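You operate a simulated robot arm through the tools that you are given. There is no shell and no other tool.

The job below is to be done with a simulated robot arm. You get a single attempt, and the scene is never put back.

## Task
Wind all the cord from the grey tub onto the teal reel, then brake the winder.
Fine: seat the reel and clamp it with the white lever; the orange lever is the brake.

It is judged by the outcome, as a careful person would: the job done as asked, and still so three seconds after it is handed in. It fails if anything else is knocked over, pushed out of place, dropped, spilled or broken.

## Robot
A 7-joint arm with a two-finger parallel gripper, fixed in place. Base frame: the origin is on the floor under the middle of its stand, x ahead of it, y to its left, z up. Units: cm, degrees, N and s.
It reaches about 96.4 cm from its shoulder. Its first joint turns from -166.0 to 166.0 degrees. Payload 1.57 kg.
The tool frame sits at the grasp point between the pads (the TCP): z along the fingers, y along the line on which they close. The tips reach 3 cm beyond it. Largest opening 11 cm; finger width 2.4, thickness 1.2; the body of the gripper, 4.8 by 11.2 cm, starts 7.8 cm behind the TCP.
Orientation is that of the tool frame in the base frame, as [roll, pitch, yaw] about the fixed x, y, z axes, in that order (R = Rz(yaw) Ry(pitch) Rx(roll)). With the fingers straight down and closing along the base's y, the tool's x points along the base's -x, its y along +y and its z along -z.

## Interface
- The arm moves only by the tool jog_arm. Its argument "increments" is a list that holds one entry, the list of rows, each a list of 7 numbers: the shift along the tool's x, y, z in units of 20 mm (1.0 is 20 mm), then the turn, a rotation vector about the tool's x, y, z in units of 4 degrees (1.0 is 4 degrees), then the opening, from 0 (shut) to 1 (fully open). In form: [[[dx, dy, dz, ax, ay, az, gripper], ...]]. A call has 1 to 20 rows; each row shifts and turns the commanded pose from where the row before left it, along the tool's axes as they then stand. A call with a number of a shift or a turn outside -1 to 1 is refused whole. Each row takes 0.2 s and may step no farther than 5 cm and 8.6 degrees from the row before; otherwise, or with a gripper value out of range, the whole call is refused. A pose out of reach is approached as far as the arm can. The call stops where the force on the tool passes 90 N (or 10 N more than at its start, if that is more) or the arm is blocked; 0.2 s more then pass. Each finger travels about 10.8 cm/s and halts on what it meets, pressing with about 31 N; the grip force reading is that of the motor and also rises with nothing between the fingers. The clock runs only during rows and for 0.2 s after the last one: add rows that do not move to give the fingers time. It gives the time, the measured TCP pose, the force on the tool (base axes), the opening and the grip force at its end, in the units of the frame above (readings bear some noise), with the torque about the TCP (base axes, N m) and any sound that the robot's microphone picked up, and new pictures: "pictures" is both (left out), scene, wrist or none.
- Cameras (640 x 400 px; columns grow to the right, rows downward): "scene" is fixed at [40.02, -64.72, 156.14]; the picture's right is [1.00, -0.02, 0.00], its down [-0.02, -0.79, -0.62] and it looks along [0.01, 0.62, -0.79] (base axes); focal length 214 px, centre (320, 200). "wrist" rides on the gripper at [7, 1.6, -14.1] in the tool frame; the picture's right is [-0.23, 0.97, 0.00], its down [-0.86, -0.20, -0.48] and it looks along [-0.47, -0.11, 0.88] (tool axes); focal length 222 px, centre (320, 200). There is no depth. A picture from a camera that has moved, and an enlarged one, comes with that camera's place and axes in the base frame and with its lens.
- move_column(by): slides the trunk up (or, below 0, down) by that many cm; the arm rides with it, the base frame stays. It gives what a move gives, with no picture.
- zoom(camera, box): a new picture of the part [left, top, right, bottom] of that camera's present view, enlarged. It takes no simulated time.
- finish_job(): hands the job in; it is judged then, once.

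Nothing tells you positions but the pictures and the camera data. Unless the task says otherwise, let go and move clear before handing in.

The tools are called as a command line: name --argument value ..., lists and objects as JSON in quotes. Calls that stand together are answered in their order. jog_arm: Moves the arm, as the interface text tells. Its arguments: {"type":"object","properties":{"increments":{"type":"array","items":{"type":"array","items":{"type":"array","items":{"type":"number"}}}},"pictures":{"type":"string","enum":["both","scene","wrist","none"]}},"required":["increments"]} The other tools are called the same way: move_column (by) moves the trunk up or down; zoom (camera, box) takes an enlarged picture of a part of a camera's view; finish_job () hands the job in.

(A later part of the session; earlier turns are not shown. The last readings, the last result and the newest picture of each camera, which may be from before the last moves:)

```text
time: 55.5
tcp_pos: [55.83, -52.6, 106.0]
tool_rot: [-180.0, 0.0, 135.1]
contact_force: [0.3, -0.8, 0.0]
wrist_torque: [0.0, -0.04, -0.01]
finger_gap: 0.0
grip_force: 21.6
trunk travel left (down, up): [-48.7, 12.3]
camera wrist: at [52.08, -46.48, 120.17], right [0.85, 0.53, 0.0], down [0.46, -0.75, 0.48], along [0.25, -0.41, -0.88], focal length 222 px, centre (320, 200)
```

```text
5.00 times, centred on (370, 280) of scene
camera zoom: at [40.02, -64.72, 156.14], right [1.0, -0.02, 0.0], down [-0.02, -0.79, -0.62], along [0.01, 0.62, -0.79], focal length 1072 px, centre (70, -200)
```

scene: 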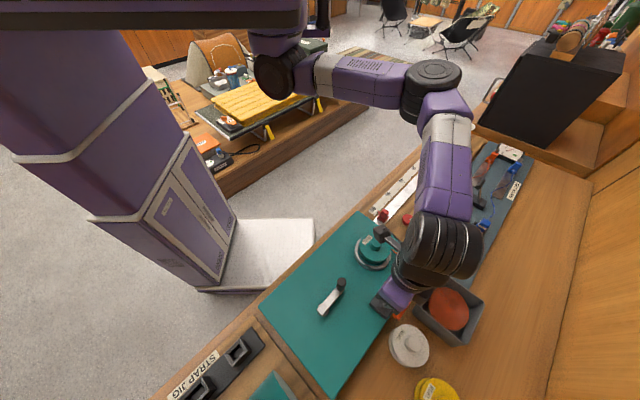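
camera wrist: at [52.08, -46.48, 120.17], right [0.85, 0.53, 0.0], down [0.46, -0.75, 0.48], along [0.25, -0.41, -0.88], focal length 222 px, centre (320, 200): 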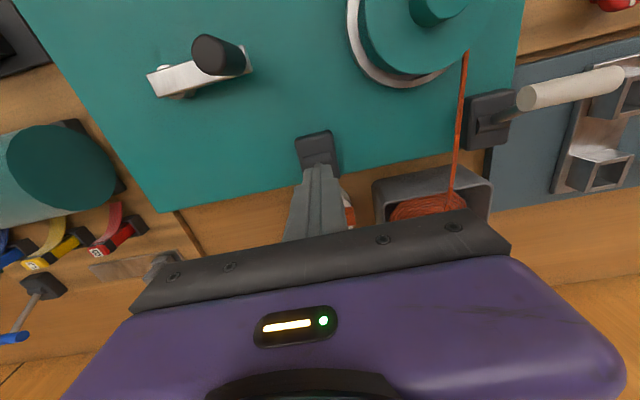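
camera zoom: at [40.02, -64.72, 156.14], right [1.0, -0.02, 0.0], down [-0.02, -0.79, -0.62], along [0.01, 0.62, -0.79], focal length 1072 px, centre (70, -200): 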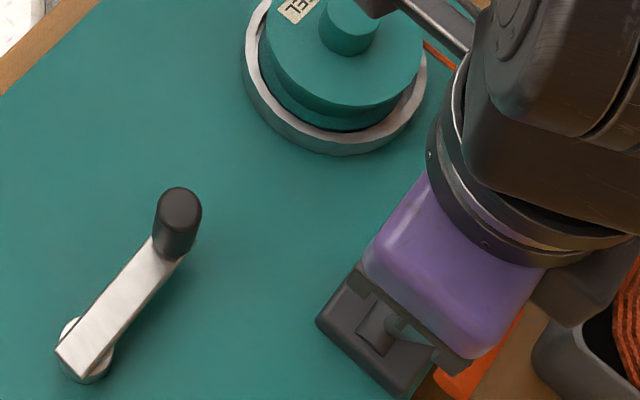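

jog_arm --increments '[[[-0.2, 0, 0, 0, 0, 0, 0], [-0.2, 0, 0, 0, 0, 0, 0], [0, 0, 0, 0, 0, 0, 0]]]' --pictures "none"

zoom --camera "scene" --box '[320, 240, 420, 320]'

```text
time: 56.4
tcp_pos: [56.3, -53.17, 105.94]
tool_rot: [-180.0, 0.0, 135.0]
contact_force: [-0.1, -0.3, 0.8]
wrist_torque: [0.0, 0.02, 0.0]
finger_gap: 0.0
grip_force: 21.8
trunk travel left (down, up): [-48.7, 12.3]
```

```text
5.00 times, centred on (370, 280) of scene
camera zoom: at [40.02, -64.72, 156.14], right [1.0, -0.02, 0.0], down [-0.02, -0.79, -0.62], along [0.01, 0.62, -0.79], focal length 1072 px, centre (70, -200)
```

zoom: 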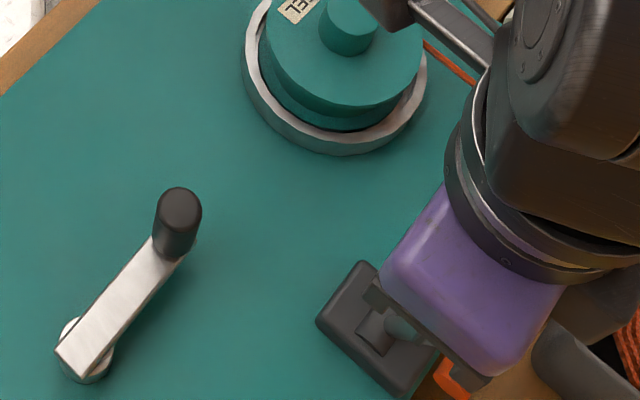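

jog_arm --increments '[[[-0.2, 0, 0, 0, 0, 0, 0], [-0.15, 0, 0, 0, 0, 0, 0], [0, 0, 0, 0, 0, 0, 0]]]' --pictures "none"

```text
time: 57.1
tcp_pos: [56.61, -53.33, 105.98]
tool_rot: [179.9, -0.3, 134.9]
contact_force: [-19.2, 23.9, 6.7]
wrist_torque: [0.76, 0.44, -0.1]
finger_gap: 0.02
grip_force: 21.5
trunk travel left (down, up): [-48.7, 12.3]
```

The orange lever reached its outward stop (30 N). I back off inward, rise, and look at it.

jog_arm --increments '[[[0.4, 0, 0, 0, 0, 0, 0], [0.8, 0, 0, 0, 0, 0, 0], [0.8, 0, -0.3, 0, 0, 0, 0], [0, 0, -1, 0, 0, 0, 0.2], [0, 0, -1, 0, 0, 0, 0.3], [0, 0, -1, 0, 0, 0, 0.4], [0, 0, -1, 0, 0, 0, 0.45], [0, 0, -0.3, 0, 0, 0, 0.45], [0, 0, 0, 0, 0, 0, 0.45]]]' --pictures "both"

zoom --camera "scene" --box '[310, 220, 500, 340]'

```text
time: 59.1
tcp_pos: [53.93, -50.63, 115.19]
tool_rot: [180.0, 0.1, 135.1]
contact_force: [-1.3, -1.0, -0.6]
wrist_torque: [-0.01, 0.02, -0.01]
finger_gap: 4.96
grip_force: 0.1
trunk travel left (down, up): [-48.7, 12.3]
camera wrist: at [50.22, -44.6, 129.43], right [0.85, 0.53, 0.0], down [0.46, -0.74, 0.48], along [0.25, -0.41, -0.88], focal length 222 px, centre (320, 200)
```

scene: 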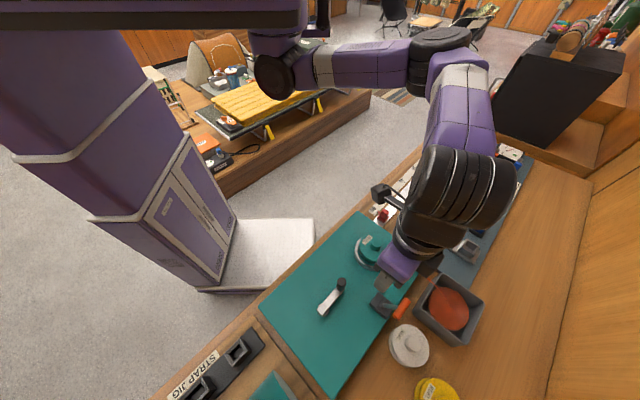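
wrist: 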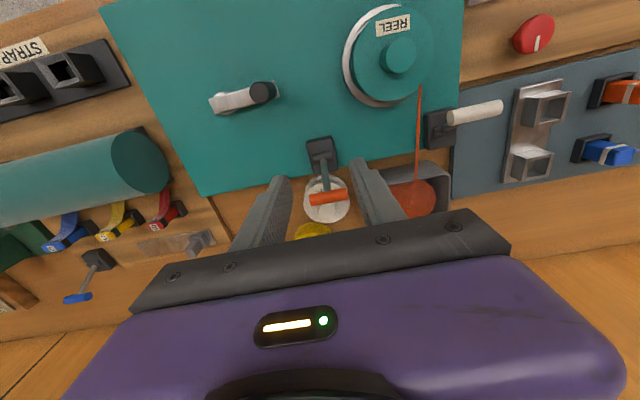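

```text
3.33 times, centred on (405, 280) of scene
camera zoom: at [40.02, -64.72, 156.14], right [1.0, -0.02, 0.0], down [-0.02, -0.79, -0.62], along [0.01, 0.62, -0.79], focal length 715 px, centre (37, -67)
```

zoom: 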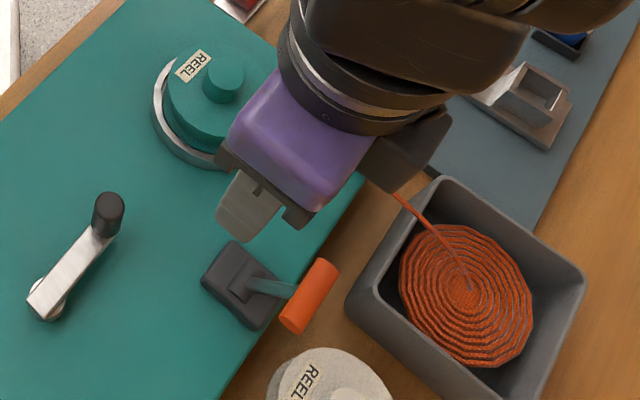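

The brake lever now leans outward. I return to the crank knob, descend and grip.

jog_arm --increments '[[[0.934, -0.6, 0, 0, 0, 0, 0.45], [0.934, -0.6, 0, 0, 0, 0, 0.45], [0.934, -0.6, 0, 0, 0, 0, 0.45], [0.934, -0.6, 0, 0, 0, 0, 0.45], [0, 0, 0.4, 0, 0, 0, 0.45], [0, 0, 0.95, 0, 0, 0, 0.45], [0, 0, 0.95, 0, 0, 0, 0.45], [0, 0, 0.95, 0, 0, 0, 0.45], [0, 0, 0.95, 0, 0, 0, 0.45], [0, 0, 0.95, 0, 0, 0, 0.45], [0, 0, 0.95, 0, 0, 0, 0.45], [0, 0, 0.15, 0, 0, 0, 0.45], [0, 0, 0, 0, 0, 0, 0.45]]]' --pictures "wrist"

```text
time: 62.0
tcp_pos: [45.25, -49.01, 102.6]
tool_rot: [180.0, 0.1, 135.2]
contact_force: [-0.3, -0.8, -1.1]
wrist_torque: [0.02, 0.04, -0.03]
finger_gap: 4.97
grip_force: 0.2
trunk travel left (down, up): [-48.7, 12.3]
camera wrist: at [41.52, -42.83, 116.82], right [0.85, 0.53, 0.0], down [0.46, -0.75, 0.48], along [0.25, -0.41, -0.88], focal length 222 px, centre (320, 200)
```

wrist: 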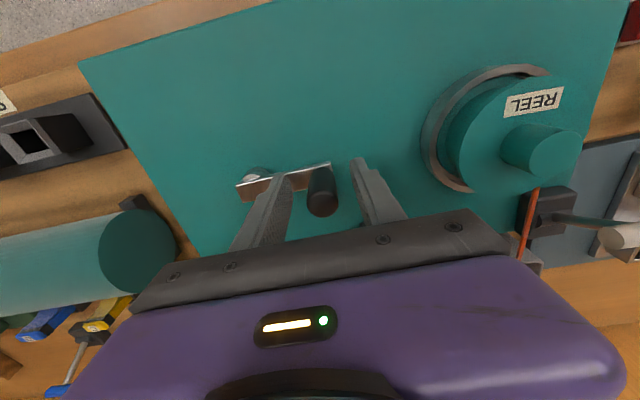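

jog_arm --increments '[[[0.09, 0.09, 0, 0, 0, 0, 0.45], [0, 0, 0, 0, 0, 0, 0.25], [0, 0, 0, 0, 0, 0, 0.1], [0, 0, 0, 0, 0, 0, 0.1], [0, 0, 0, 0, 0, 0, 0.1]]]' --pictures "none"

jog_arm --increments '[[[0.15, 0, 0, 0, 0, 0, 0.1], [0.15, 0, 0, 0, 0, 0, 0.1], [0, 0, 0, 0, 0, 0, 0.1]]]' --pictures "both"

```text
time: 63.1
tcp_pos: [45.2, -48.83, 102.72]
tool_rot: [-179.9, 0.0, 135.1]
contact_force: [-6.9, -7.8, -3.9]
wrist_torque: [-0.16, -0.11, -0.05]
finger_gap: 2.15
grip_force: 34.9
trunk travel left (down, up): [-48.7, 12.3]
```

```text
time: 64.0
tcp_pos: [44.85, -48.39, 102.6]
tool_rot: [-179.9, 0.0, 134.9]
contact_force: [-9.8, -12.4, -4.8]
wrist_torque: [-0.06, 0.15, -0.07]
finger_gap: 2.14
grip_force: 35.0
trunk travel left (down, up): [-48.7, 12.3]
camera wrist: at [41.07, -42.22, 116.82], right [0.85, 0.53, 0.0], down [0.46, -0.74, 0.48], along [0.25, -0.41, -0.88], focal length 222 px, centre (320, 200)
```

scene: 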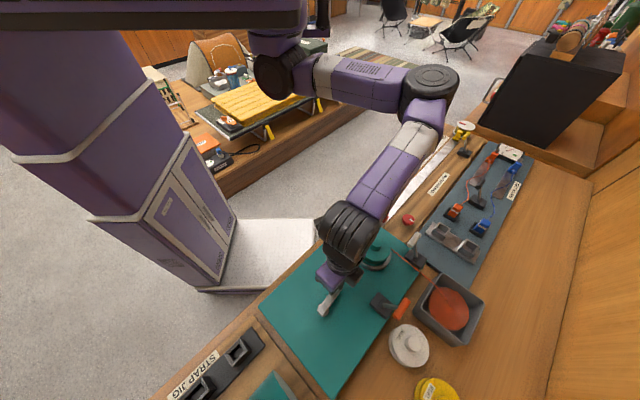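
wrist: 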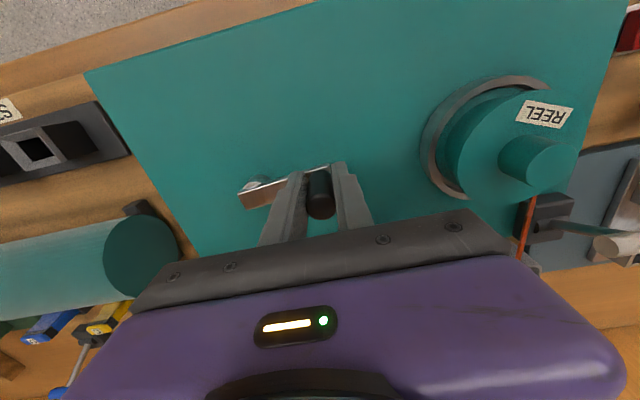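

The crank now turns and the reel turns with it, so the brake is off. I follow an arc of radius about 6.45 cm around the pivot for the next 40° and check the forces.

jog_arm --increments '[[[0.5385, -0.2381, 0, 0, 0, 0, 0.1], [0.5099, -0.2371, 0, 0, 0, 0, 0.1], [0.4609, -0.3217, 0, 0, 0, 0, 0.1], [0.3981, -0.3967, 0, 0, 0, 0, 0.1], [0, 0, 0, 0, 0, 0, 0.1]]]' --pictures "both"

zoom --camera "scene" --box '[310, 220, 500, 340]'

```text
time: 65.2
tcp_pos: [40.53, -47.15, 102.77]
tool_rot: [-180.0, 0.1, 135.2]
contact_force: [-0.2, -0.4, 0.4]
wrist_torque: [-0.02, -0.07, 0.03]
finger_gap: 1.07
grip_force: 0.0
trunk travel left (down, up): [-48.7, 12.3]
camera wrist: at [36.75, -40.99, 116.87], right [0.85, 0.53, 0.0], down [0.46, -0.75, 0.48], along [0.25, -0.41, -0.88], focal length 222 px, centre (320, 200)
```

scene: 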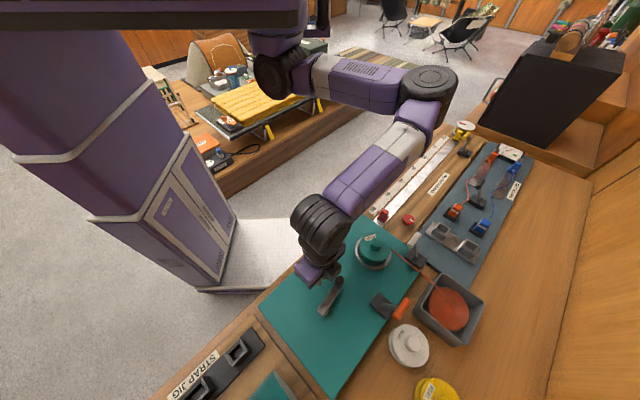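
wrist: 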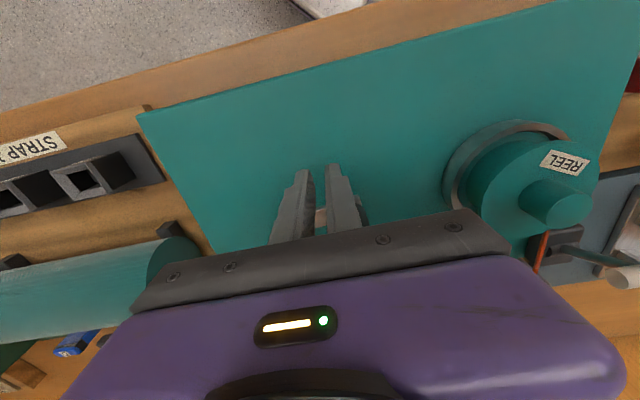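

```text
3.33 times, centred on (405, 280) of scene
camera zoom: at [40.02, -64.72, 156.14], right [1.0, -0.02, 0.0], down [-0.02, -0.79, -0.62], along [0.01, 0.62, -0.79], focal length 715 px, centre (37, -67)
```

zoom: 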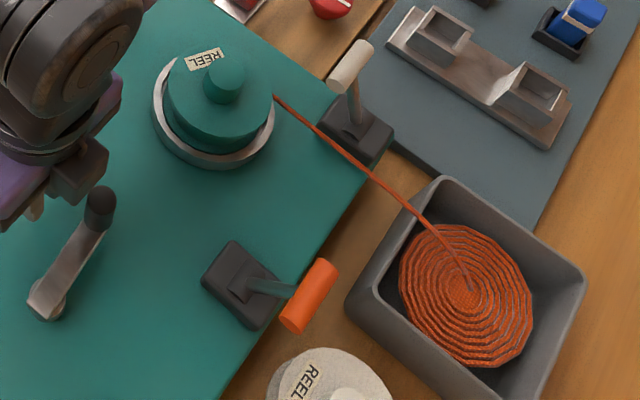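

The knob slipped from the grip, but I learned that turning the crank counter-clockwise turned the reel clockwise (geared oppositely). The cord lies tangent so that the reel must turn counter-clockwise to wind, so the crank should go clockwise. I'll use the closed fingers as a pusher behind the knob instead of gripping; the tool is already on the proper side for that.

jog_arm --increments '[[[0, 0, 0, 0, 0, 0, 0], [-0.199, 0.199, 0, 0, 0, 0, 0], [-0.199, 0.199, 0, 0, 0, 0, 0], [-0.23, 0.161, 0, 0, 0, 0, 0], [-0.23, 0.161, 0, 0, 0, 0, 0], [-0.255, 0.119, 0, 0, 0, 0, 0], [-0.255, 0.119, 0, 0, 0, 0, 0], [0, 0, 0, 0, 0, 0, 0]]]' --pictures "both"

zoom --camera "scene" --box '[310, 220, 500, 340]'

```text
time: 67.0
tcp_pos: [43.95, -47.77, 102.66]
tool_rot: [180.0, 0.0, 135.1]
contact_force: [0.6, 0.4, 0.1]
wrist_torque: [0.01, 0.03, -0.04]
finger_gap: 0.0
grip_force: 21.1
trunk travel left (down, up): [-48.7, 12.3]
camera wrist: at [40.12, -41.66, 116.85], right [0.85, 0.53, 0.0], down [0.46, -0.75, 0.48], along [0.25, -0.41, -0.88], focal length 222 px, centre (320, 200)
```

scene: 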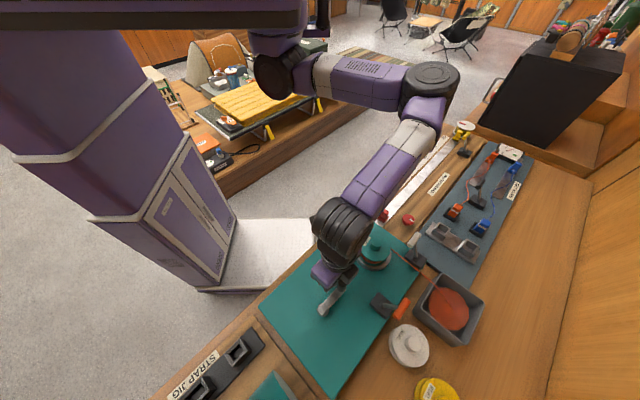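
wrist: 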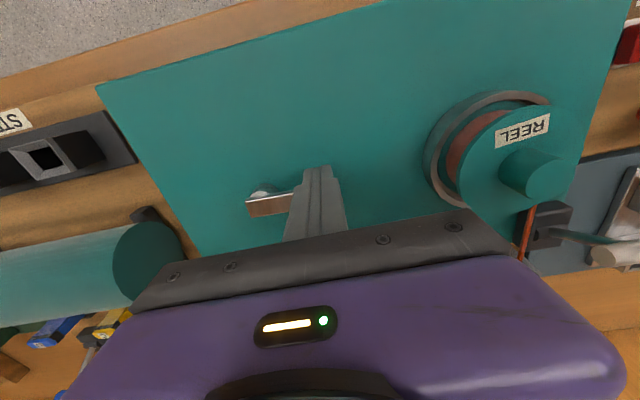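

```text
3.33 times, centred on (405, 280) of scene
camera zoom: at [40.02, -64.72, 156.14], right [1.0, -0.02, 0.0], down [-0.02, -0.79, -0.62], along [0.01, 0.62, -0.79], focal length 715 px, centre (37, -67)
```

zoom: 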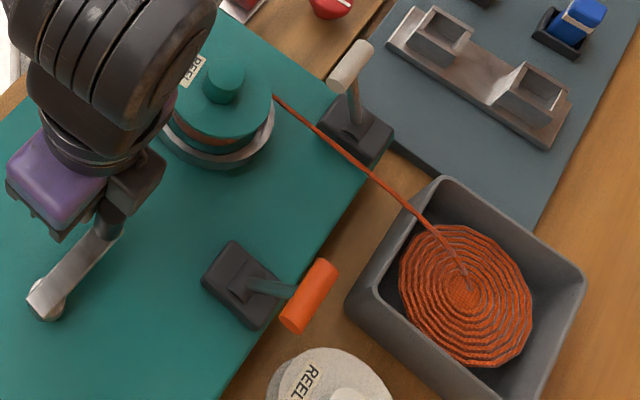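

Turning clockwise works: cord is visibly appearing on the reel's drum, with hardly any force. I continue pushing the knob around clockwise.

jog_arm --increments '[[[-0.543, 0.1455, 0, 0, 0, 0, 0], [-0.56, 0.049, 0, 0, 0, 0, 0], [-0.56, -0.049, 0, 0, 0, 0, 0], [-0.543, -0.1455, 0, 0, 0, 0, 0], [-0.5095, -0.2376, 0, 0, 0, 0, 0], [-0.4605, -0.3224, 0, 0, 0, 0, 0], [-0.3975, -0.3975, 0, 0, 0, 0, 0], [-0.3224, -0.4605, 0, 0, 0, 0, 0], [-0.2376, -0.5095, 0, 0, 0, 0, 0], [-0.1455, -0.543, 0, 0, 0, 0, 0], [0, 0, 0, 0, 0, 0, 0]]]' --pictures "both"

zoom --camera "scene" --box '[310, 220, 500, 340]'

```text
time: 69.3
tcp_pos: [46.49, -57.35, 102.77]
tool_rot: [180.0, -0.1, 135.1]
contact_force: [0.1, -0.5, 0.8]
wrist_torque: [-0.01, 0.01, 0.01]
finger_gap: 0.0
grip_force: 21.3
trunk travel left (down, up): [-48.7, 12.3]
camera wrist: at [42.69, -51.23, 116.89], right [0.85, 0.53, 0.0], down [0.46, -0.75, 0.48], along [0.25, -0.41, -0.88], focal length 222 px, centre (320, 200)
```

scene: 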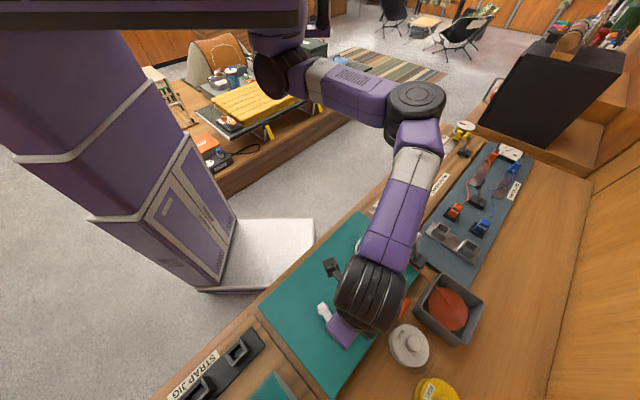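
wrist: 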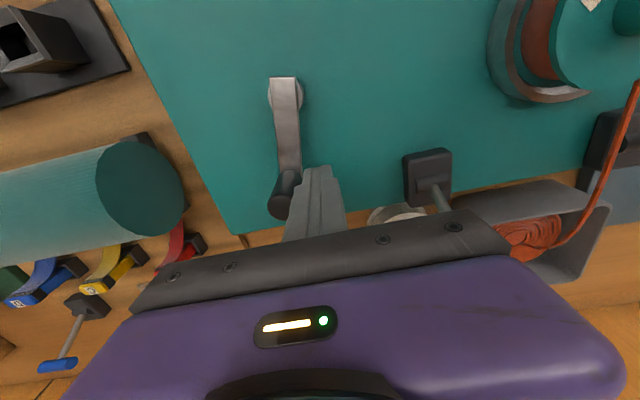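

```text
3.33 times, centred on (405, 280) of scene
camera zoom: at [40.02, -64.72, 156.14], right [1.0, -0.02, 0.0], down [-0.02, -0.79, -0.62], along [0.01, 0.62, -0.79], focal length 715 px, centre (37, -67)
```

zoom: 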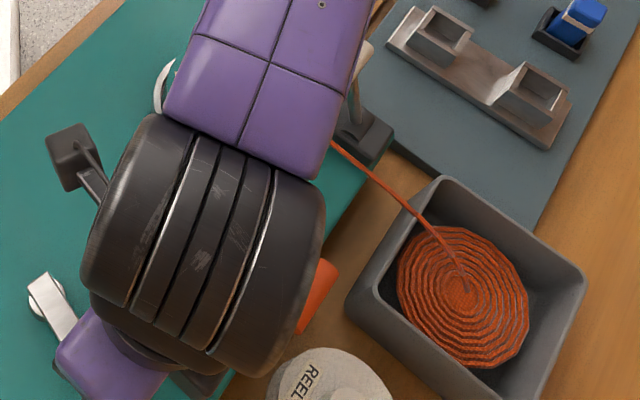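

The crank follows freely with near-zero force. Continuing clockwise for 200° more.

jog_arm --increments '[[[-0.049, -0.56, 0, 0, 0, 0, 0], [0.049, -0.56, 0, 0, 0, 0, 0], [0.1455, -0.543, 0, 0, 0, 0, 0], [0.2376, -0.5095, 0, 0, 0, 0, 0], [0.3224, -0.4605, 0, 0, 0, 0, 0], [0.3975, -0.3975, 0, 0, 0, 0, 0], [0.4605, -0.3224, 0, 0, 0, 0, 0], [0.5095, -0.2376, 0, 0, 0, 0, 0], [0.543, -0.1455, 0, 0, 0, 0, 0], [0.56, -0.049, 0, 0, 0, 0, 0], [0.56, 0.049, 0, 0, 0, 0, 0], [0.543, 0.1455, 0, 0, 0, 0, 0], [0.5095, 0.2376, 0, 0, 0, 0, 0], [0.4605, 0.3224, 0, 0, 0, 0, 0], [0.3975, 0.3975, 0, 0, 0, 0, 0], [0.3224, 0.4605, 0, 0, 0, 0, 0], [0.2376, 0.5095, 0, 0, 0, 0, 0], [0.1455, 0.543, 0, 0, 0, 0, 0], [0.049, 0.56, 0, 0, 0, 0, 0], [-0.049, 0.56, 0, 0, 0, 0, 0]]]' --pictures "both"

zoom --camera "scene" --box '[310, 220, 500, 340]'

```text
time: 73.5
tcp_pos: [37.42, -48.32, 102.72]
tool_rot: [-179.9, 0.1, 135.1]
contact_force: [0.0, 1.6, 1.4]
wrist_torque: [-0.02, -0.01, 0.0]
finger_gap: 0.03
grip_force: 21.7
trunk travel left (down, up): [-48.7, 12.3]
camera wrist: at [33.61, -42.16, 116.89], right [0.85, 0.53, 0.0], down [0.46, -0.75, 0.48], along [0.25, -0.41, -0.88], focal length 222 px, centre (320, 200)
```

scene: 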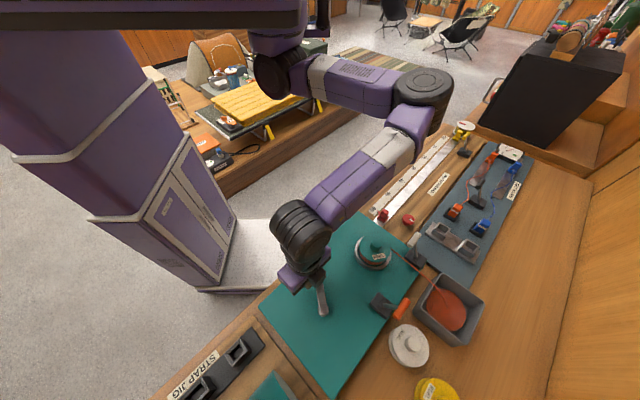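
wrist: 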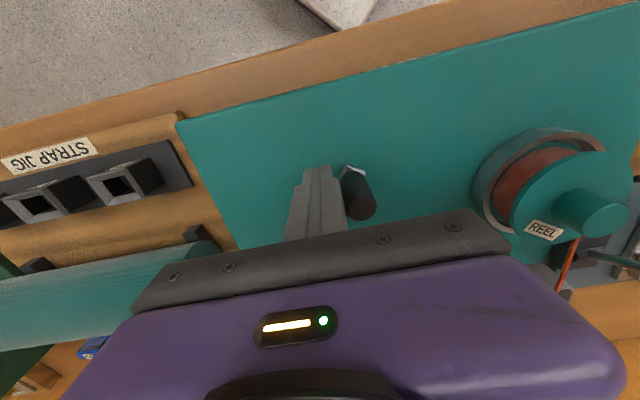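

```text
3.33 times, centred on (405, 280) of scene
camera zoom: at [40.02, -64.72, 156.14], right [1.0, -0.02, 0.0], down [-0.02, -0.79, -0.62], along [0.01, 0.62, -0.79], focal length 715 px, centre (37, -67)
```

zoom: 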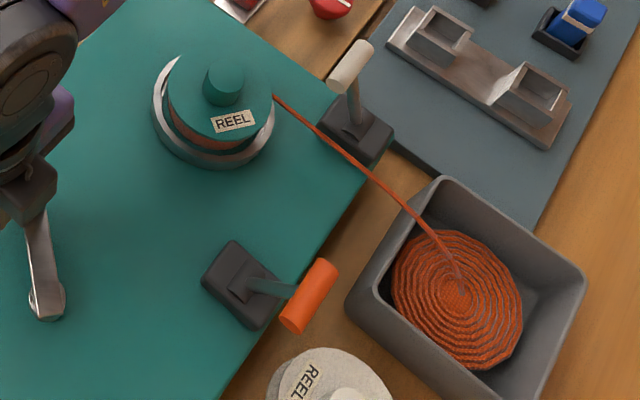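

The coil in the tub is dropping and cord accumulates on the drum. I keep cranking clockwise.

jog_arm --increments '[[[-0.1455, 0.543, 0, 0, 0, 0, 0], [-0.2376, 0.5095, 0, 0, 0, 0, 0], [-0.3224, 0.4605, 0, 0, 0, 0, 0], [-0.3975, 0.3975, 0, 0, 0, 0, 0], [-0.4605, 0.3224, 0, 0, 0, 0, 0], [-0.5095, 0.2376, 0, 0, 0, 0, 0], [-0.543, 0.1455, 0, 0, 0, 0, 0], [-0.56, 0.049, 0, 0, 0, 0, 0], [-0.56, -0.049, 0, 0, 0, 0, 0], [-0.543, -0.1455, 0, 0, 0, 0, 0], [-0.5095, -0.2376, 0, 0, 0, 0, 0], [-0.4605, -0.3224, 0, 0, 0, 0, 0], [-0.3975, -0.3975, 0, 0, 0, 0, 0], [-0.3224, -0.4605, 0, 0, 0, 0, 0], [-0.2376, -0.5095, 0, 0, 0, 0, 0], [-0.1455, -0.543, 0, 0, 0, 0, 0], [-0.049, -0.56, 0, 0, 0, 0, 0], [0.049, -0.56, 0, 0, 0, 0, 0], [0.1455, -0.543, 0, 0, 0, 0, 0], [0.2376, -0.5095, 0, 0, 0, 0, 0]]]' --pictures "none"

jog_arm --increments '[[[0.3224, -0.4605, 0, 0, 0, 0, 0], [0.3975, -0.3975, 0, 0, 0, 0, 0], [0.4605, -0.3224, 0, 0, 0, 0, 0], [0.5095, -0.2376, 0, 0, 0, 0, 0], [0.543, -0.1455, 0, 0, 0, 0, 0], [0.56, -0.049, 0, 0, 0, 0, 0], [0.56, 0.049, 0, 0, 0, 0, 0], [0.543, 0.1455, 0, 0, 0, 0, 0], [0.5095, 0.2376, 0, 0, 0, 0, 0], [0.4605, 0.3224, 0, 0, 0, 0, 0], [0.3975, 0.3975, 0, 0, 0, 0, 0], [0.3224, 0.4605, 0, 0, 0, 0, 0], [0.2376, 0.5095, 0, 0, 0, 0, 0], [0.1455, 0.543, 0, 0, 0, 0, 0], [0.049, 0.56, 0, 0, 0, 0, 0], [-0.049, 0.56, 0, 0, 0, 0, 0]]]' --pictures "both"

zoom --camera "scene" --box '[310, 220, 500, 340]'

```text
time: 77.8
tcp_pos: [42.8, -59.93, 102.72]
tool_rot: [-179.9, 0.0, 134.9]
contact_force: [0.5, 0.0, 1.1]
wrist_torque: [-0.01, 0.03, 0.02]
finger_gap: 0.02
grip_force: 21.0
trunk travel left (down, up): [-48.7, 12.3]
```

```text
time: 81.2
tcp_pos: [37.42, -48.44, 102.67]
tool_rot: [180.0, 0.0, 135.0]
contact_force: [-0.1, -0.3, 0.1]
wrist_torque: [-0.01, 0.02, -0.02]
finger_gap: 0.0
grip_force: 21.8
trunk travel left (down, up): [-48.7, 12.3]
camera wrist: at [33.63, -42.29, 116.81], right [0.85, 0.53, 0.0], down [0.46, -0.75, 0.48], along [0.25, -0.41, -0.88], focal length 222 px, centre (320, 200)
```

scene: 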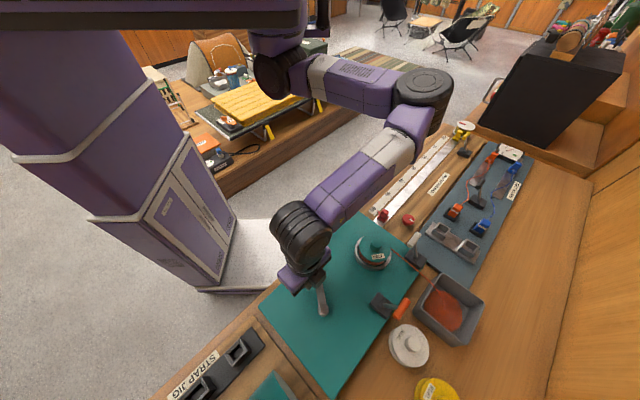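
wrist: 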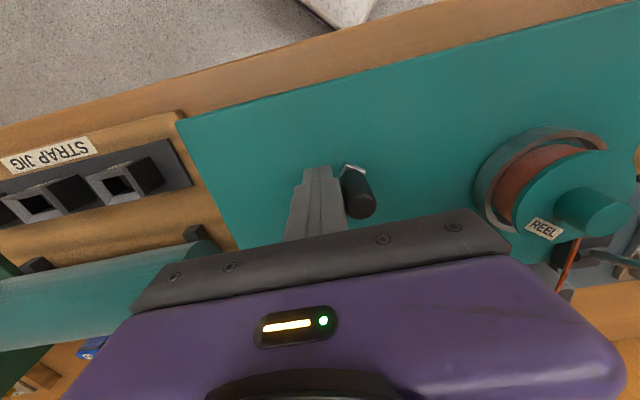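

```text
3.33 times, centred on (405, 280) of scene
camera zoom: at [40.02, -64.72, 156.14], right [1.0, -0.02, 0.0], down [-0.02, -0.79, -0.62], along [0.01, 0.62, -0.79], focal length 715 px, centre (37, -67)
```

zoom: 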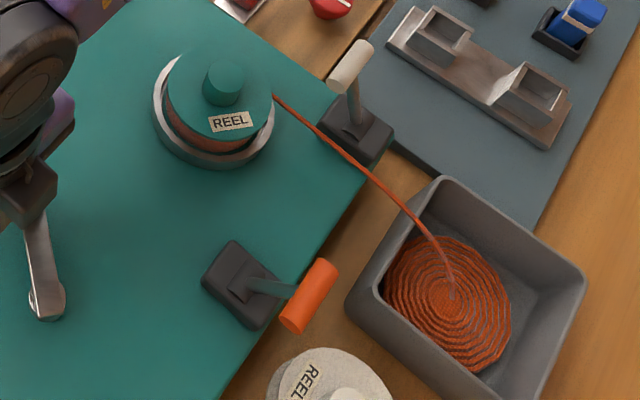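

The coil keeps shrinking. Another full clockwise turn.

jog_arm --increments '[[[-0.1455, 0.543, 0, 0, 0, 0, 0], [-0.2376, 0.5095, 0, 0, 0, 0, 0], [-0.3224, 0.4605, 0, 0, 0, 0, 0], [-0.3975, 0.3975, 0, 0, 0, 0, 0], [-0.4605, 0.3224, 0, 0, 0, 0, 0], [-0.5095, 0.2376, 0, 0, 0, 0, 0], [-0.543, 0.1455, 0, 0, 0, 0, 0], [-0.56, 0.049, 0, 0, 0, 0, 0], [-0.56, -0.049, 0, 0, 0, 0, 0], [-0.543, -0.1455, 0, 0, 0, 0, 0], [-0.5095, -0.2376, 0, 0, 0, 0, 0], [-0.4605, -0.3224, 0, 0, 0, 0, 0], [-0.3975, -0.3975, 0, 0, 0, 0, 0], [-0.3224, -0.4605, 0, 0, 0, 0, 0], [-0.2376, -0.5095, 0, 0, 0, 0, 0], [-0.1455, -0.543, 0, 0, 0, 0, 0], [-0.049, -0.56, 0, 0, 0, 0, 0], [0.049, -0.56, 0, 0, 0, 0, 0], [0.1455, -0.543, 0, 0, 0, 0, 0], [0.2376, -0.5095, 0, 0, 0, 0, 0]]]' --pictures "none"

jog_arm --increments '[[[0.3224, -0.4605, 0, 0, 0, 0, 0], [0.3975, -0.3975, 0, 0, 0, 0, 0], [0.4605, -0.3224, 0, 0, 0, 0, 0], [0.5095, -0.2376, 0, 0, 0, 0, 0], [0.543, -0.1455, 0, 0, 0, 0, 0], [0.56, -0.049, 0, 0, 0, 0, 0], [0.56, 0.049, 0, 0, 0, 0, 0], [0.543, 0.1455, 0, 0, 0, 0, 0], [0.5095, 0.2376, 0, 0, 0, 0, 0], [0.4605, 0.3224, 0, 0, 0, 0, 0], [0.3975, 0.3975, 0, 0, 0, 0, 0], [0.3224, 0.4605, 0, 0, 0, 0, 0], [0.2376, 0.5095, 0, 0, 0, 0, 0], [0.1455, 0.543, 0, 0, 0, 0, 0], [0.049, 0.56, 0, 0, 0, 0, 0], [-0.049, 0.56, 0, 0, 0, 0, 0]]]' --pictures "wrist"

zoom --camera "scene" --box '[310, 220, 500, 340]'

```text
time: 85.3
tcp_pos: [42.79, -59.8, 102.68]
tool_rot: [-180.0, -0.1, 135.1]
contact_force: [1.2, -0.6, 0.0]
wrist_torque: [0.01, 0.04, -0.02]
finger_gap: 0.0
grip_force: 21.8
trunk travel left (down, up): [-48.7, 12.3]
```

```text
time: 88.8
tcp_pos: [37.39, -48.51, 102.79]
tool_rot: [-180.0, 0.1, 134.9]
contact_force: [0.1, 0.5, -0.5]
wrist_torque: [-0.01, 0.0, -0.02]
finger_gap: 0.0
grip_force: 21.4
trunk travel left (down, up): [-48.7, 12.3]
camera wrist: at [33.68, -42.25, 116.87], right [0.85, 0.53, 0.0], down [0.46, -0.75, 0.48], along [0.25, -0.41, -0.88], focal length 222 px, centre (320, 200)
```

wrist: 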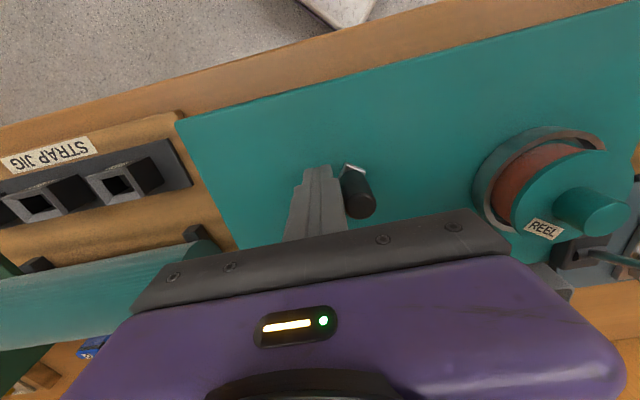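

```text
3.33 times, centred on (405, 280) of scene
camera zoom: at [40.02, -64.72, 156.14], right [1.0, -0.02, 0.0], down [-0.02, -0.79, -0.62], along [0.01, 0.62, -0.79], focal length 715 px, centre (37, -67)
```

zoom: 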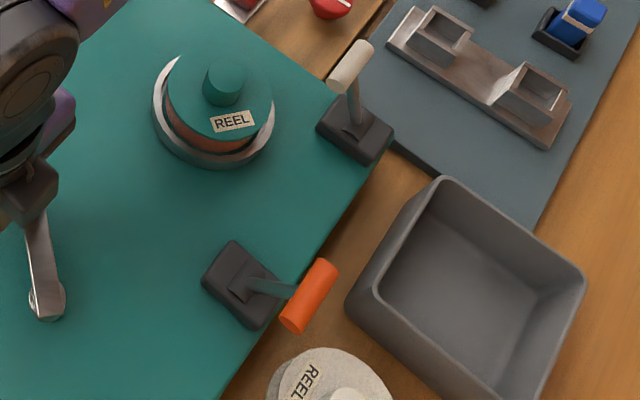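

The tub is empty and the cord is all on the reel. I'll zoom in to verify, then set the brake.

zoom --camera "scene" --box '[340, 210, 430, 280]'

zoom --camera "scene" --box '[400, 260, 500, 350]'

zoom --camera "wrist" --box '[460, 110, 640, 250]'

```text
5.71 times, centred on (385, 245) of scene
camera zoom: at [40.02, -64.72, 156.14], right [1.0, -0.02, 0.0], down [-0.02, -0.79, -0.62], along [0.01, 0.62, -0.79], focal length 1226 px, centre (-51, -57)
```

zoom: 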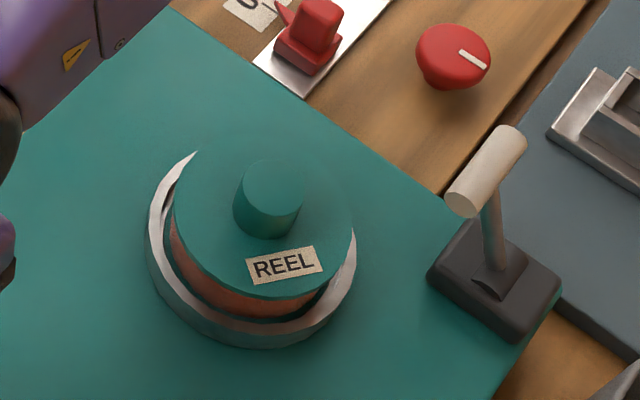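

```text
4.44 times, centred on (450, 305) of scene
camera zoom: at [40.02, -64.72, 156.14], right [1.0, -0.02, 0.0], down [-0.02, -0.79, -0.62], along [0.01, 0.62, -0.79], focal length 953 px, centre (-258, -267)
```

zoom: 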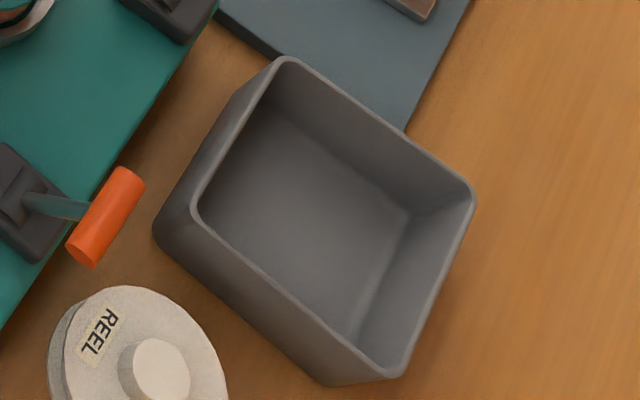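

```text
2.86 times, centred on (550, 180) of wrist
camera zoom: at [33.68, -42.25, 116.87], right [0.85, 0.53, 0.0], down [0.46, -0.75, 0.48], along [0.25, -0.41, -0.88], focal length 635 px, centre (-337, 257)
```

zoom: 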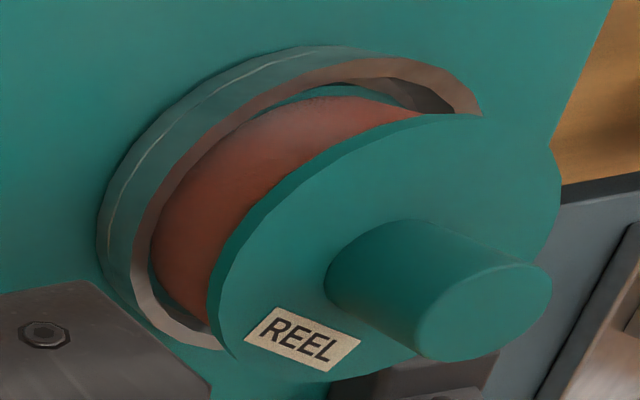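

All the cord is on the reel and the tub is empty. Now I raise clear of the crank and go to the outer side of the orange lever (handle now near (58, -54.9, 104.3)) to push it back inward, which is the braked position.

jog_arm --increments '[[[0, 0, -0.88, 0, 0, 0, 0], [0, 0, -0.88, 0, 0, 0, 0], [0, 0, -0.88, 0, 0, 0, 0], [0, 0, -0.88, 0, 0, 0, 0], [0, 0, -0.88, 0, 0, 0, 0], [0, 0, -0.88, 0, 0, 0, 0], [0, 0, -0.88, 0, 0, 0, 0], [-0.924, 0.418, 0, 0, 0, 0, 0], [-0.924, 0.418, 0, 0, 0, 0, 0], [-0.924, 0.418, 0, 0, 0, 0, 0], [-0.924, 0.418, 0, 0, 0, 0, 0], [-0.924, 0.418, 0, 0, 0, 0, 0], [-0.924, 0.418, 0, 0, 0, 0, 0], [-0.924, 0.418, 0, 0, 0, 0, 0], [-0.924, 0.418, 0, 0, 0, 0, 0], [-0.924, 0.418, 0, 0, 0, 0, 0], [-0.924, 0.418, 0, 0, 0, 0, 0], [-0.924, 0.418, 0, 0, 0, 0, 0], [-0.924, 0.418, 0, 0, 0, 0, 0], [0, 0, 0, 0, 0, 0, 0]]]' --pictures "both"

zoom --camera "wrist" --box '[240, 80, 440, 230]'

```text
time: 93.0
tcp_pos: [60.28, -56.98, 115.14]
tool_rot: [-180.0, 0.1, 135.0]
contact_force: [0.0, -0.4, -1.3]
wrist_torque: [0.03, -0.01, -0.01]
finger_gap: 0.0
grip_force: 21.4
trunk travel left (down, up): [-48.7, 12.3]
camera wrist: at [56.53, -50.87, 129.23], right [0.85, 0.53, 0.0], down [0.46, -0.75, 0.48], along [0.25, -0.41, -0.88], focal length 222 px, centre (320, 200)
```

scene: 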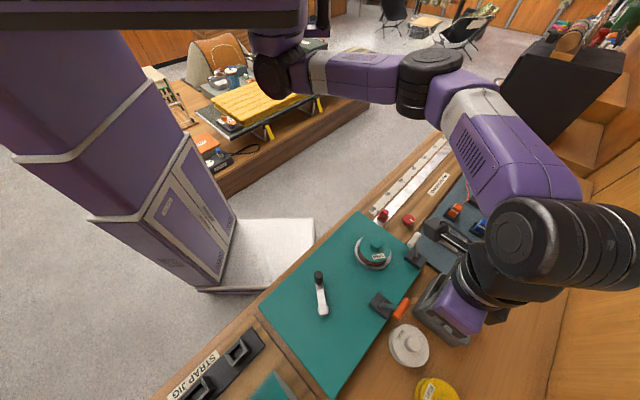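
wrist: 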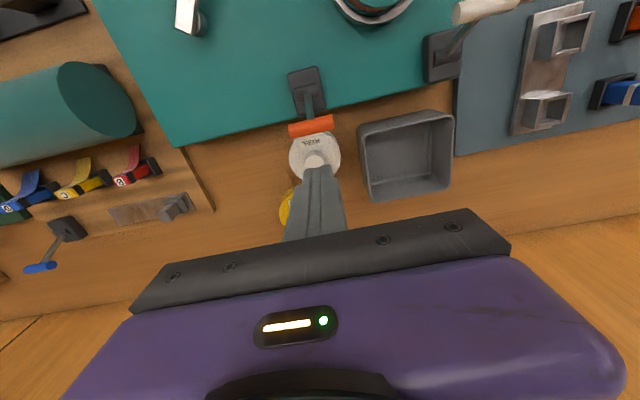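

```text
2.67 times, centred on (340, 155) of wrist
camera zoom: at [56.53, -50.87, 129.23], right [0.85, 0.53, 0.0], down [0.46, -0.75, 0.48], along [0.25, -0.41, -0.88], focal length 592 px, centre (267, 320)
```

zoom: 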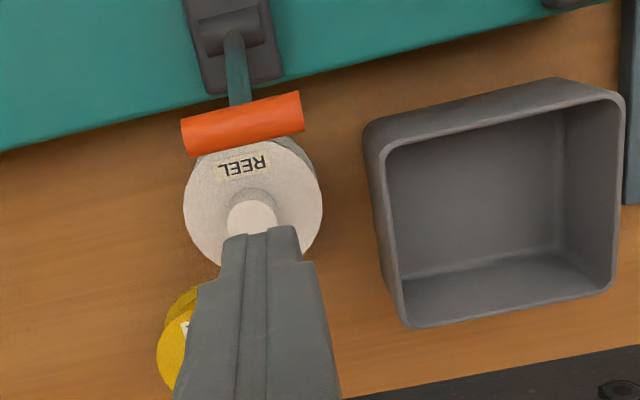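

The finger is outside the orange handle with clearance. I descend to handle height and push inward.

jog_arm --increments '[[[-0.1, 0, 0.9, 0, 0, 0, 0], [0, 0, 0.9, 0, 0, 0, 0], [0, 0, 0.9, 0, 0, 0, 0], [0, 0, 0.9, 0, 0, 0, 0], [0, 0, 0.9, 0, 0, 0, 0], [0, 0, 0.1, 0, 0, 0, 0], [0, 0, 0, 0, 0, 0, 0]]]' --pictures "none"

zoom --camera "wrist" --box '[240, 80, 440, 230]'

```text
time: 94.5
tcp_pos: [60.34, -57.17, 105.81]
tool_rot: [-180.0, 0.0, 135.1]
contact_force: [0.4, 1.2, -0.3]
wrist_torque: [0.0, 0.0, 0.0]
finger_gap: 0.01
grip_force: 21.3
trunk travel left (down, up): [-48.7, 12.3]
```

```text
2.67 times, centred on (340, 155) of wrist
camera zoom: at [56.59, -50.94, 119.98], right [0.85, 0.53, 0.0], down [0.46, -0.75, 0.48], along [0.25, -0.41, -0.88], focal length 592 px, centre (267, 320)
```

zoom: 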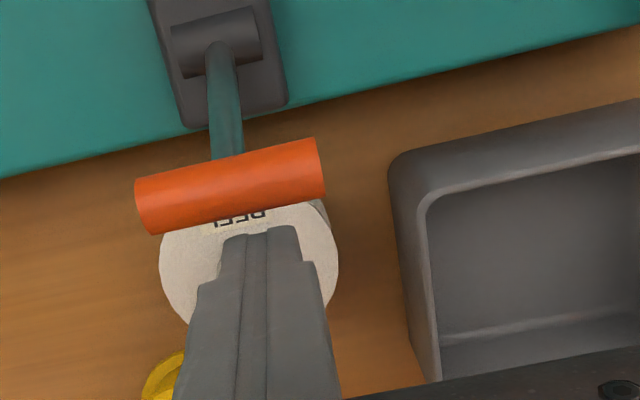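

jog_arm --increments '[[[0.3, 0, 0, 0, 0, 0, 0], [0.3, 0, 0, 0, 0, 0, 0], [0.3, 0, 0, 0, 0, 0, 0], [0.3, 0, 0, 0, 0, 0, 0], [0.3, 0, 0, 0, 0, 0, 0], [0.3, 0, 0, 0, 0, 0, 0], [0.3, 0, 0, 0, 0, 0, 0], [0.3, 0, 0, 0, 0, 0, 0], [0.3, 0, 0, 0, 0, 0, 0], [0.3, 0, 0, 0, 0, 0, 0], [0, 0, 0, 0, 0, 0, 0]]]' --pictures "both"

zoom --camera "wrist" --box '[240, 60, 440, 210]'

```text
time: 97.0
tcp_pos: [56.15, -52.74, 105.75]
tool_rot: [179.9, 0.0, 135.0]
contact_force: [-0.9, 0.7, 1.1]
wrist_torque: [0.03, -0.03, 0.0]
finger_gap: 0.01
grip_force: 21.1
trunk travel left (down, up): [-48.7, 12.3]
camera wrist: at [52.32, -46.66, 119.94], right [0.85, 0.53, 0.0], down [0.46, -0.75, 0.48], along [0.25, -0.41, -0.88], focal length 222 px, centre (320, 200)
```

scene: 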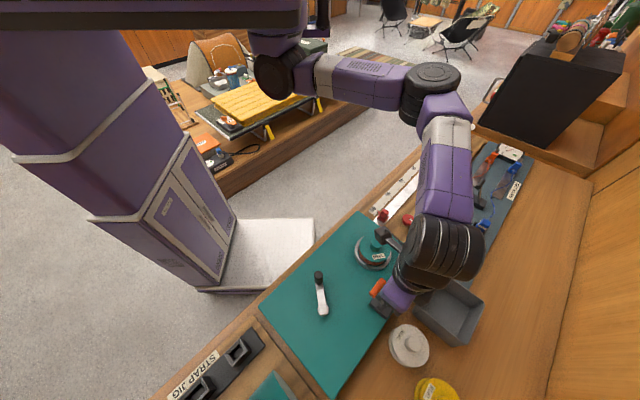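
wrist: 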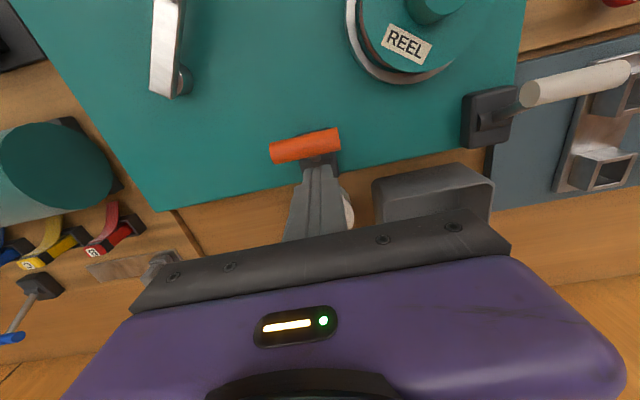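

```text
2.67 times, centred on (340, 135) of wrist
camera zoom: at [52.32, -46.66, 119.94], right [0.85, 0.53, 0.0], down [0.46, -0.75, 0.48], along [0.25, -0.41, -0.88], focal length 592 px, centre (267, 373)
```

zoom: 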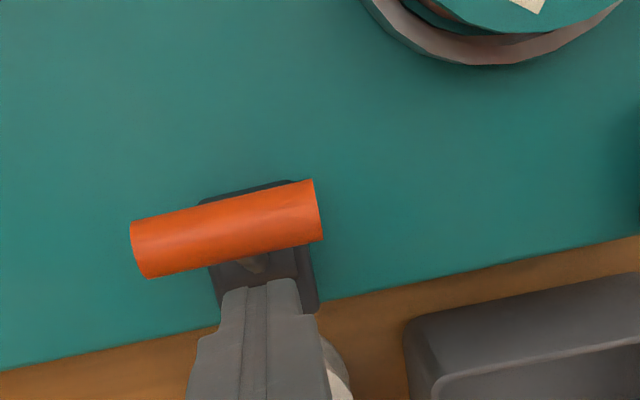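

The lever is past vertical. I continue to its inner stop.

jog_arm --increments '[[[0.25, 0, 0, 0, 0, 0, 0], [0.25, 0, 0, 0, 0, 0, 0], [0.2, 0, 0, 0, 0, 0, 0], [0, 0, 0, 0, 0, 0, 0]]]' --pictures "none"

```text
time: 98.0
tcp_pos: [55.61, -51.83, 105.99]
tool_rot: [179.9, 0.6, 135.2]
contact_force: [29.0, -17.8, 16.7]
wrist_torque: [-0.44, -0.7, 0.05]
finger_gap: 0.01
grip_force: 21.0
trunk travel left (down, up): [-48.7, 12.3]
```

Firm contact (about 34 N) at the inner stop. I back off outward, rise and check the lever.

jog_arm --increments '[[[-0.5, 0, 0, 0, 0, 0, 0], [-0.8, 0, 0, 0, 0, 0, 0], [-0.6, 0, 0, 0, 0, 0, 0], [0, 0, -0.8, 0, 0, 0, 0], [0, 0, -1, 0, 0, 0, 0], [0, 0, -1, 0, 0, 0, 0], [0, 0, -1, 0, 0, 0, 0], [0, 0, -1, 0, 0, 0, 0], [0, 0, 0, 0, 0, 0, 0]]]' --pictures "both"

zoom --camera "scene" --box '[310, 220, 500, 340]'

zoom --camera "wrist" --box '[240, 60, 440, 210]'

```text
time: 100.0
tcp_pos: [57.97, -54.47, 115.75]
tool_rot: [180.0, 0.0, 135.0]
contact_force: [0.3, 1.0, 0.7]
wrist_torque: [0.01, -0.02, 0.01]
finger_gap: 0.0
grip_force: 21.3
trunk travel left (down, up): [-48.7, 12.3]
camera wrist: at [54.19, -48.34, 129.8], right [0.85, 0.53, 0.0], down [0.46, -0.75, 0.48], along [0.25, -0.41, -0.88], focal length 222 px, centre (320, 200)
```

scene: 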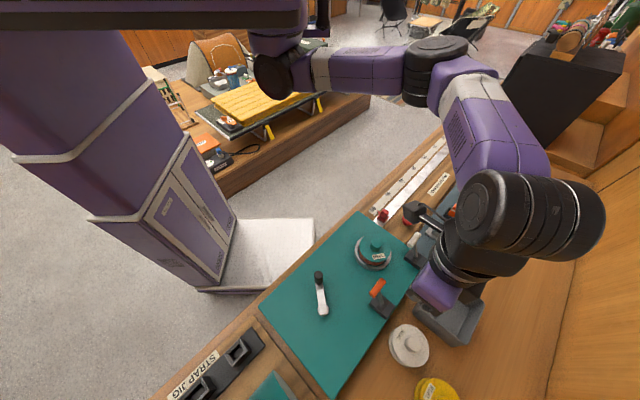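
wrist: 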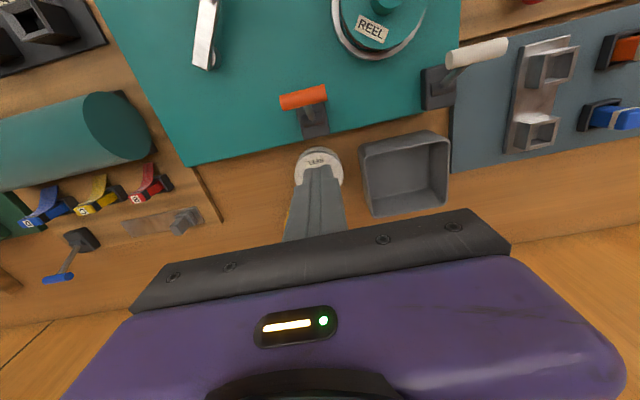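

```text
3.33 times, centred on (405, 280) of scene
camera zoom: at [40.02, -64.72, 156.14], right [1.0, -0.02, 0.0], down [-0.02, -0.79, -0.62], along [0.01, 0.62, -0.79], focal length 715 px, centre (37, -67)
```

zoom: 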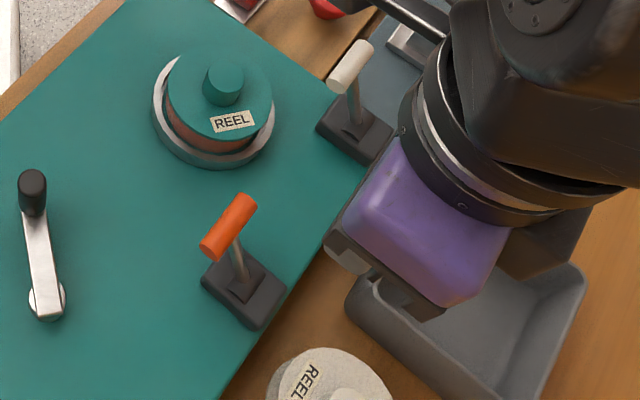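

```text
2.67 times, centred on (340, 135) of wrist
camera zoom: at [54.19, -48.34, 129.8], right [0.85, 0.53, 0.0], down [0.46, -0.75, 0.48], along [0.25, -0.41, -0.88], focal length 592 px, centre (267, 373)
```

zoom: 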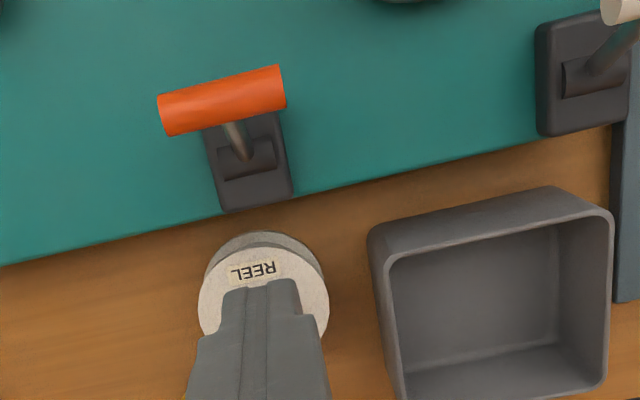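

The orange lever is back exactly where it was when it held the crank (same image position), the white clamp lever is still inward, the cord is all on the teal reel and the tub is empty. I raise the arm and move clear, then take a last look.

jog_arm --increments '[[[0, 0, -1, 0, 0, 0, 0], [0, 0, -1, 0, 0, 0, 0], [0, 0, -1, 0, 0, 0, 0], [0, 0, -1, 0, 0, 0, 0], [0, 0, -1, 0, 0, 0, 0], [0, 0, -1, 0, 0, 0, 0], [0, 0, -1, 0, 0, 0, 0], [0.9, 0, 0, 0, 0, 0, 0], [0.9, 0, 0, 0, 0, 0, 0], [0.9, 0, 0, 0, 0, 0, 0], [0.9, 0, 0, 0, 0, 0, 0], [0.9, 0.3, 0, 0, 0, 0, 0], [0.9, 0.3, 0, 0, 0, 0, 0], [0.9, 0.3, 0, 0, 0, 0, 0], [0.9, 0.3, 0, 0, 0, 0, 0], [0.9, 0.3, 0, 0, 0, 0, 0], [0.9, 0.3, 0, 0, 0, 0, 0], [0.9, 0.3, 0, 0, 0, 0, 0], [0, 0, 0, 0, 0, 0, 0]]]' --pictures "both"

zoom --camera "scene" --box '[300, 210, 500, 400]'

```text
time: 104.0
tcp_pos: [46.73, -37.75, 129.48]
tool_rot: [-180.0, 0.0, 135.2]
contact_force: [0.0, 0.2, 0.3]
wrist_torque: [0.0, -0.01, 0.01]
finger_gap: 0.01
grip_force: 21.9
trunk travel left (down, up): [-48.7, 12.3]
camera wrist: at [42.99, -31.57, 143.64], right [0.85, 0.53, 0.0], down [0.46, -0.75, 0.48], along [0.25, -0.41, -0.88], focal length 222 px, centre (320, 200)
```

scene: 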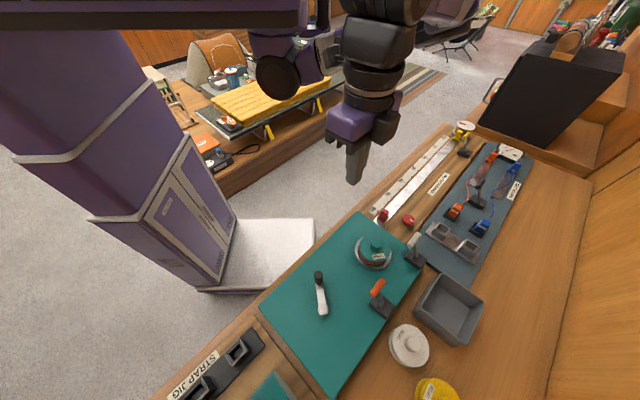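
wrist: 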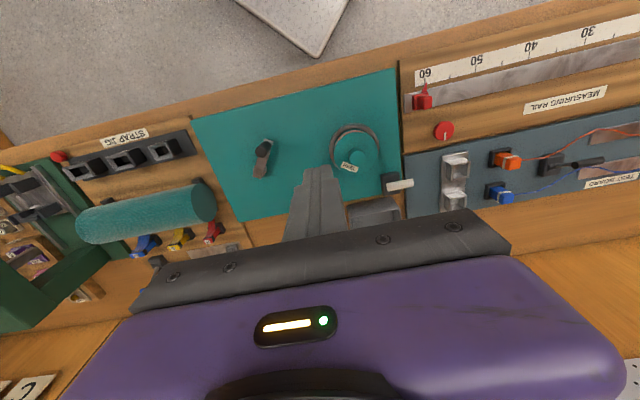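

```text
2.11 times, centred on (400, 305) of scene
camera zoom: at [40.02, -64.72, 156.14], right [1.0, -0.02, 0.0], down [-0.02, -0.79, -0.62], along [0.01, 0.62, -0.79], focal length 452 px, centre (152, -21)
```

zoom: 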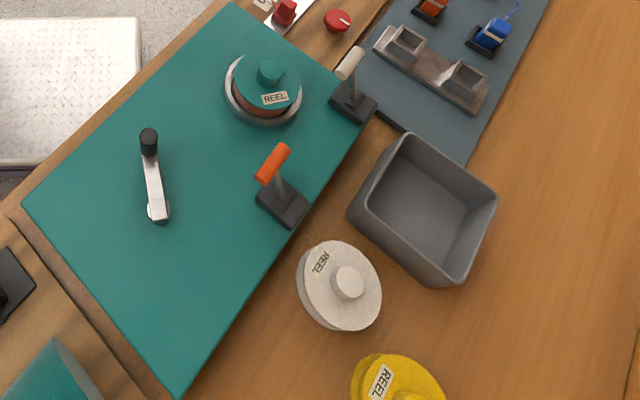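

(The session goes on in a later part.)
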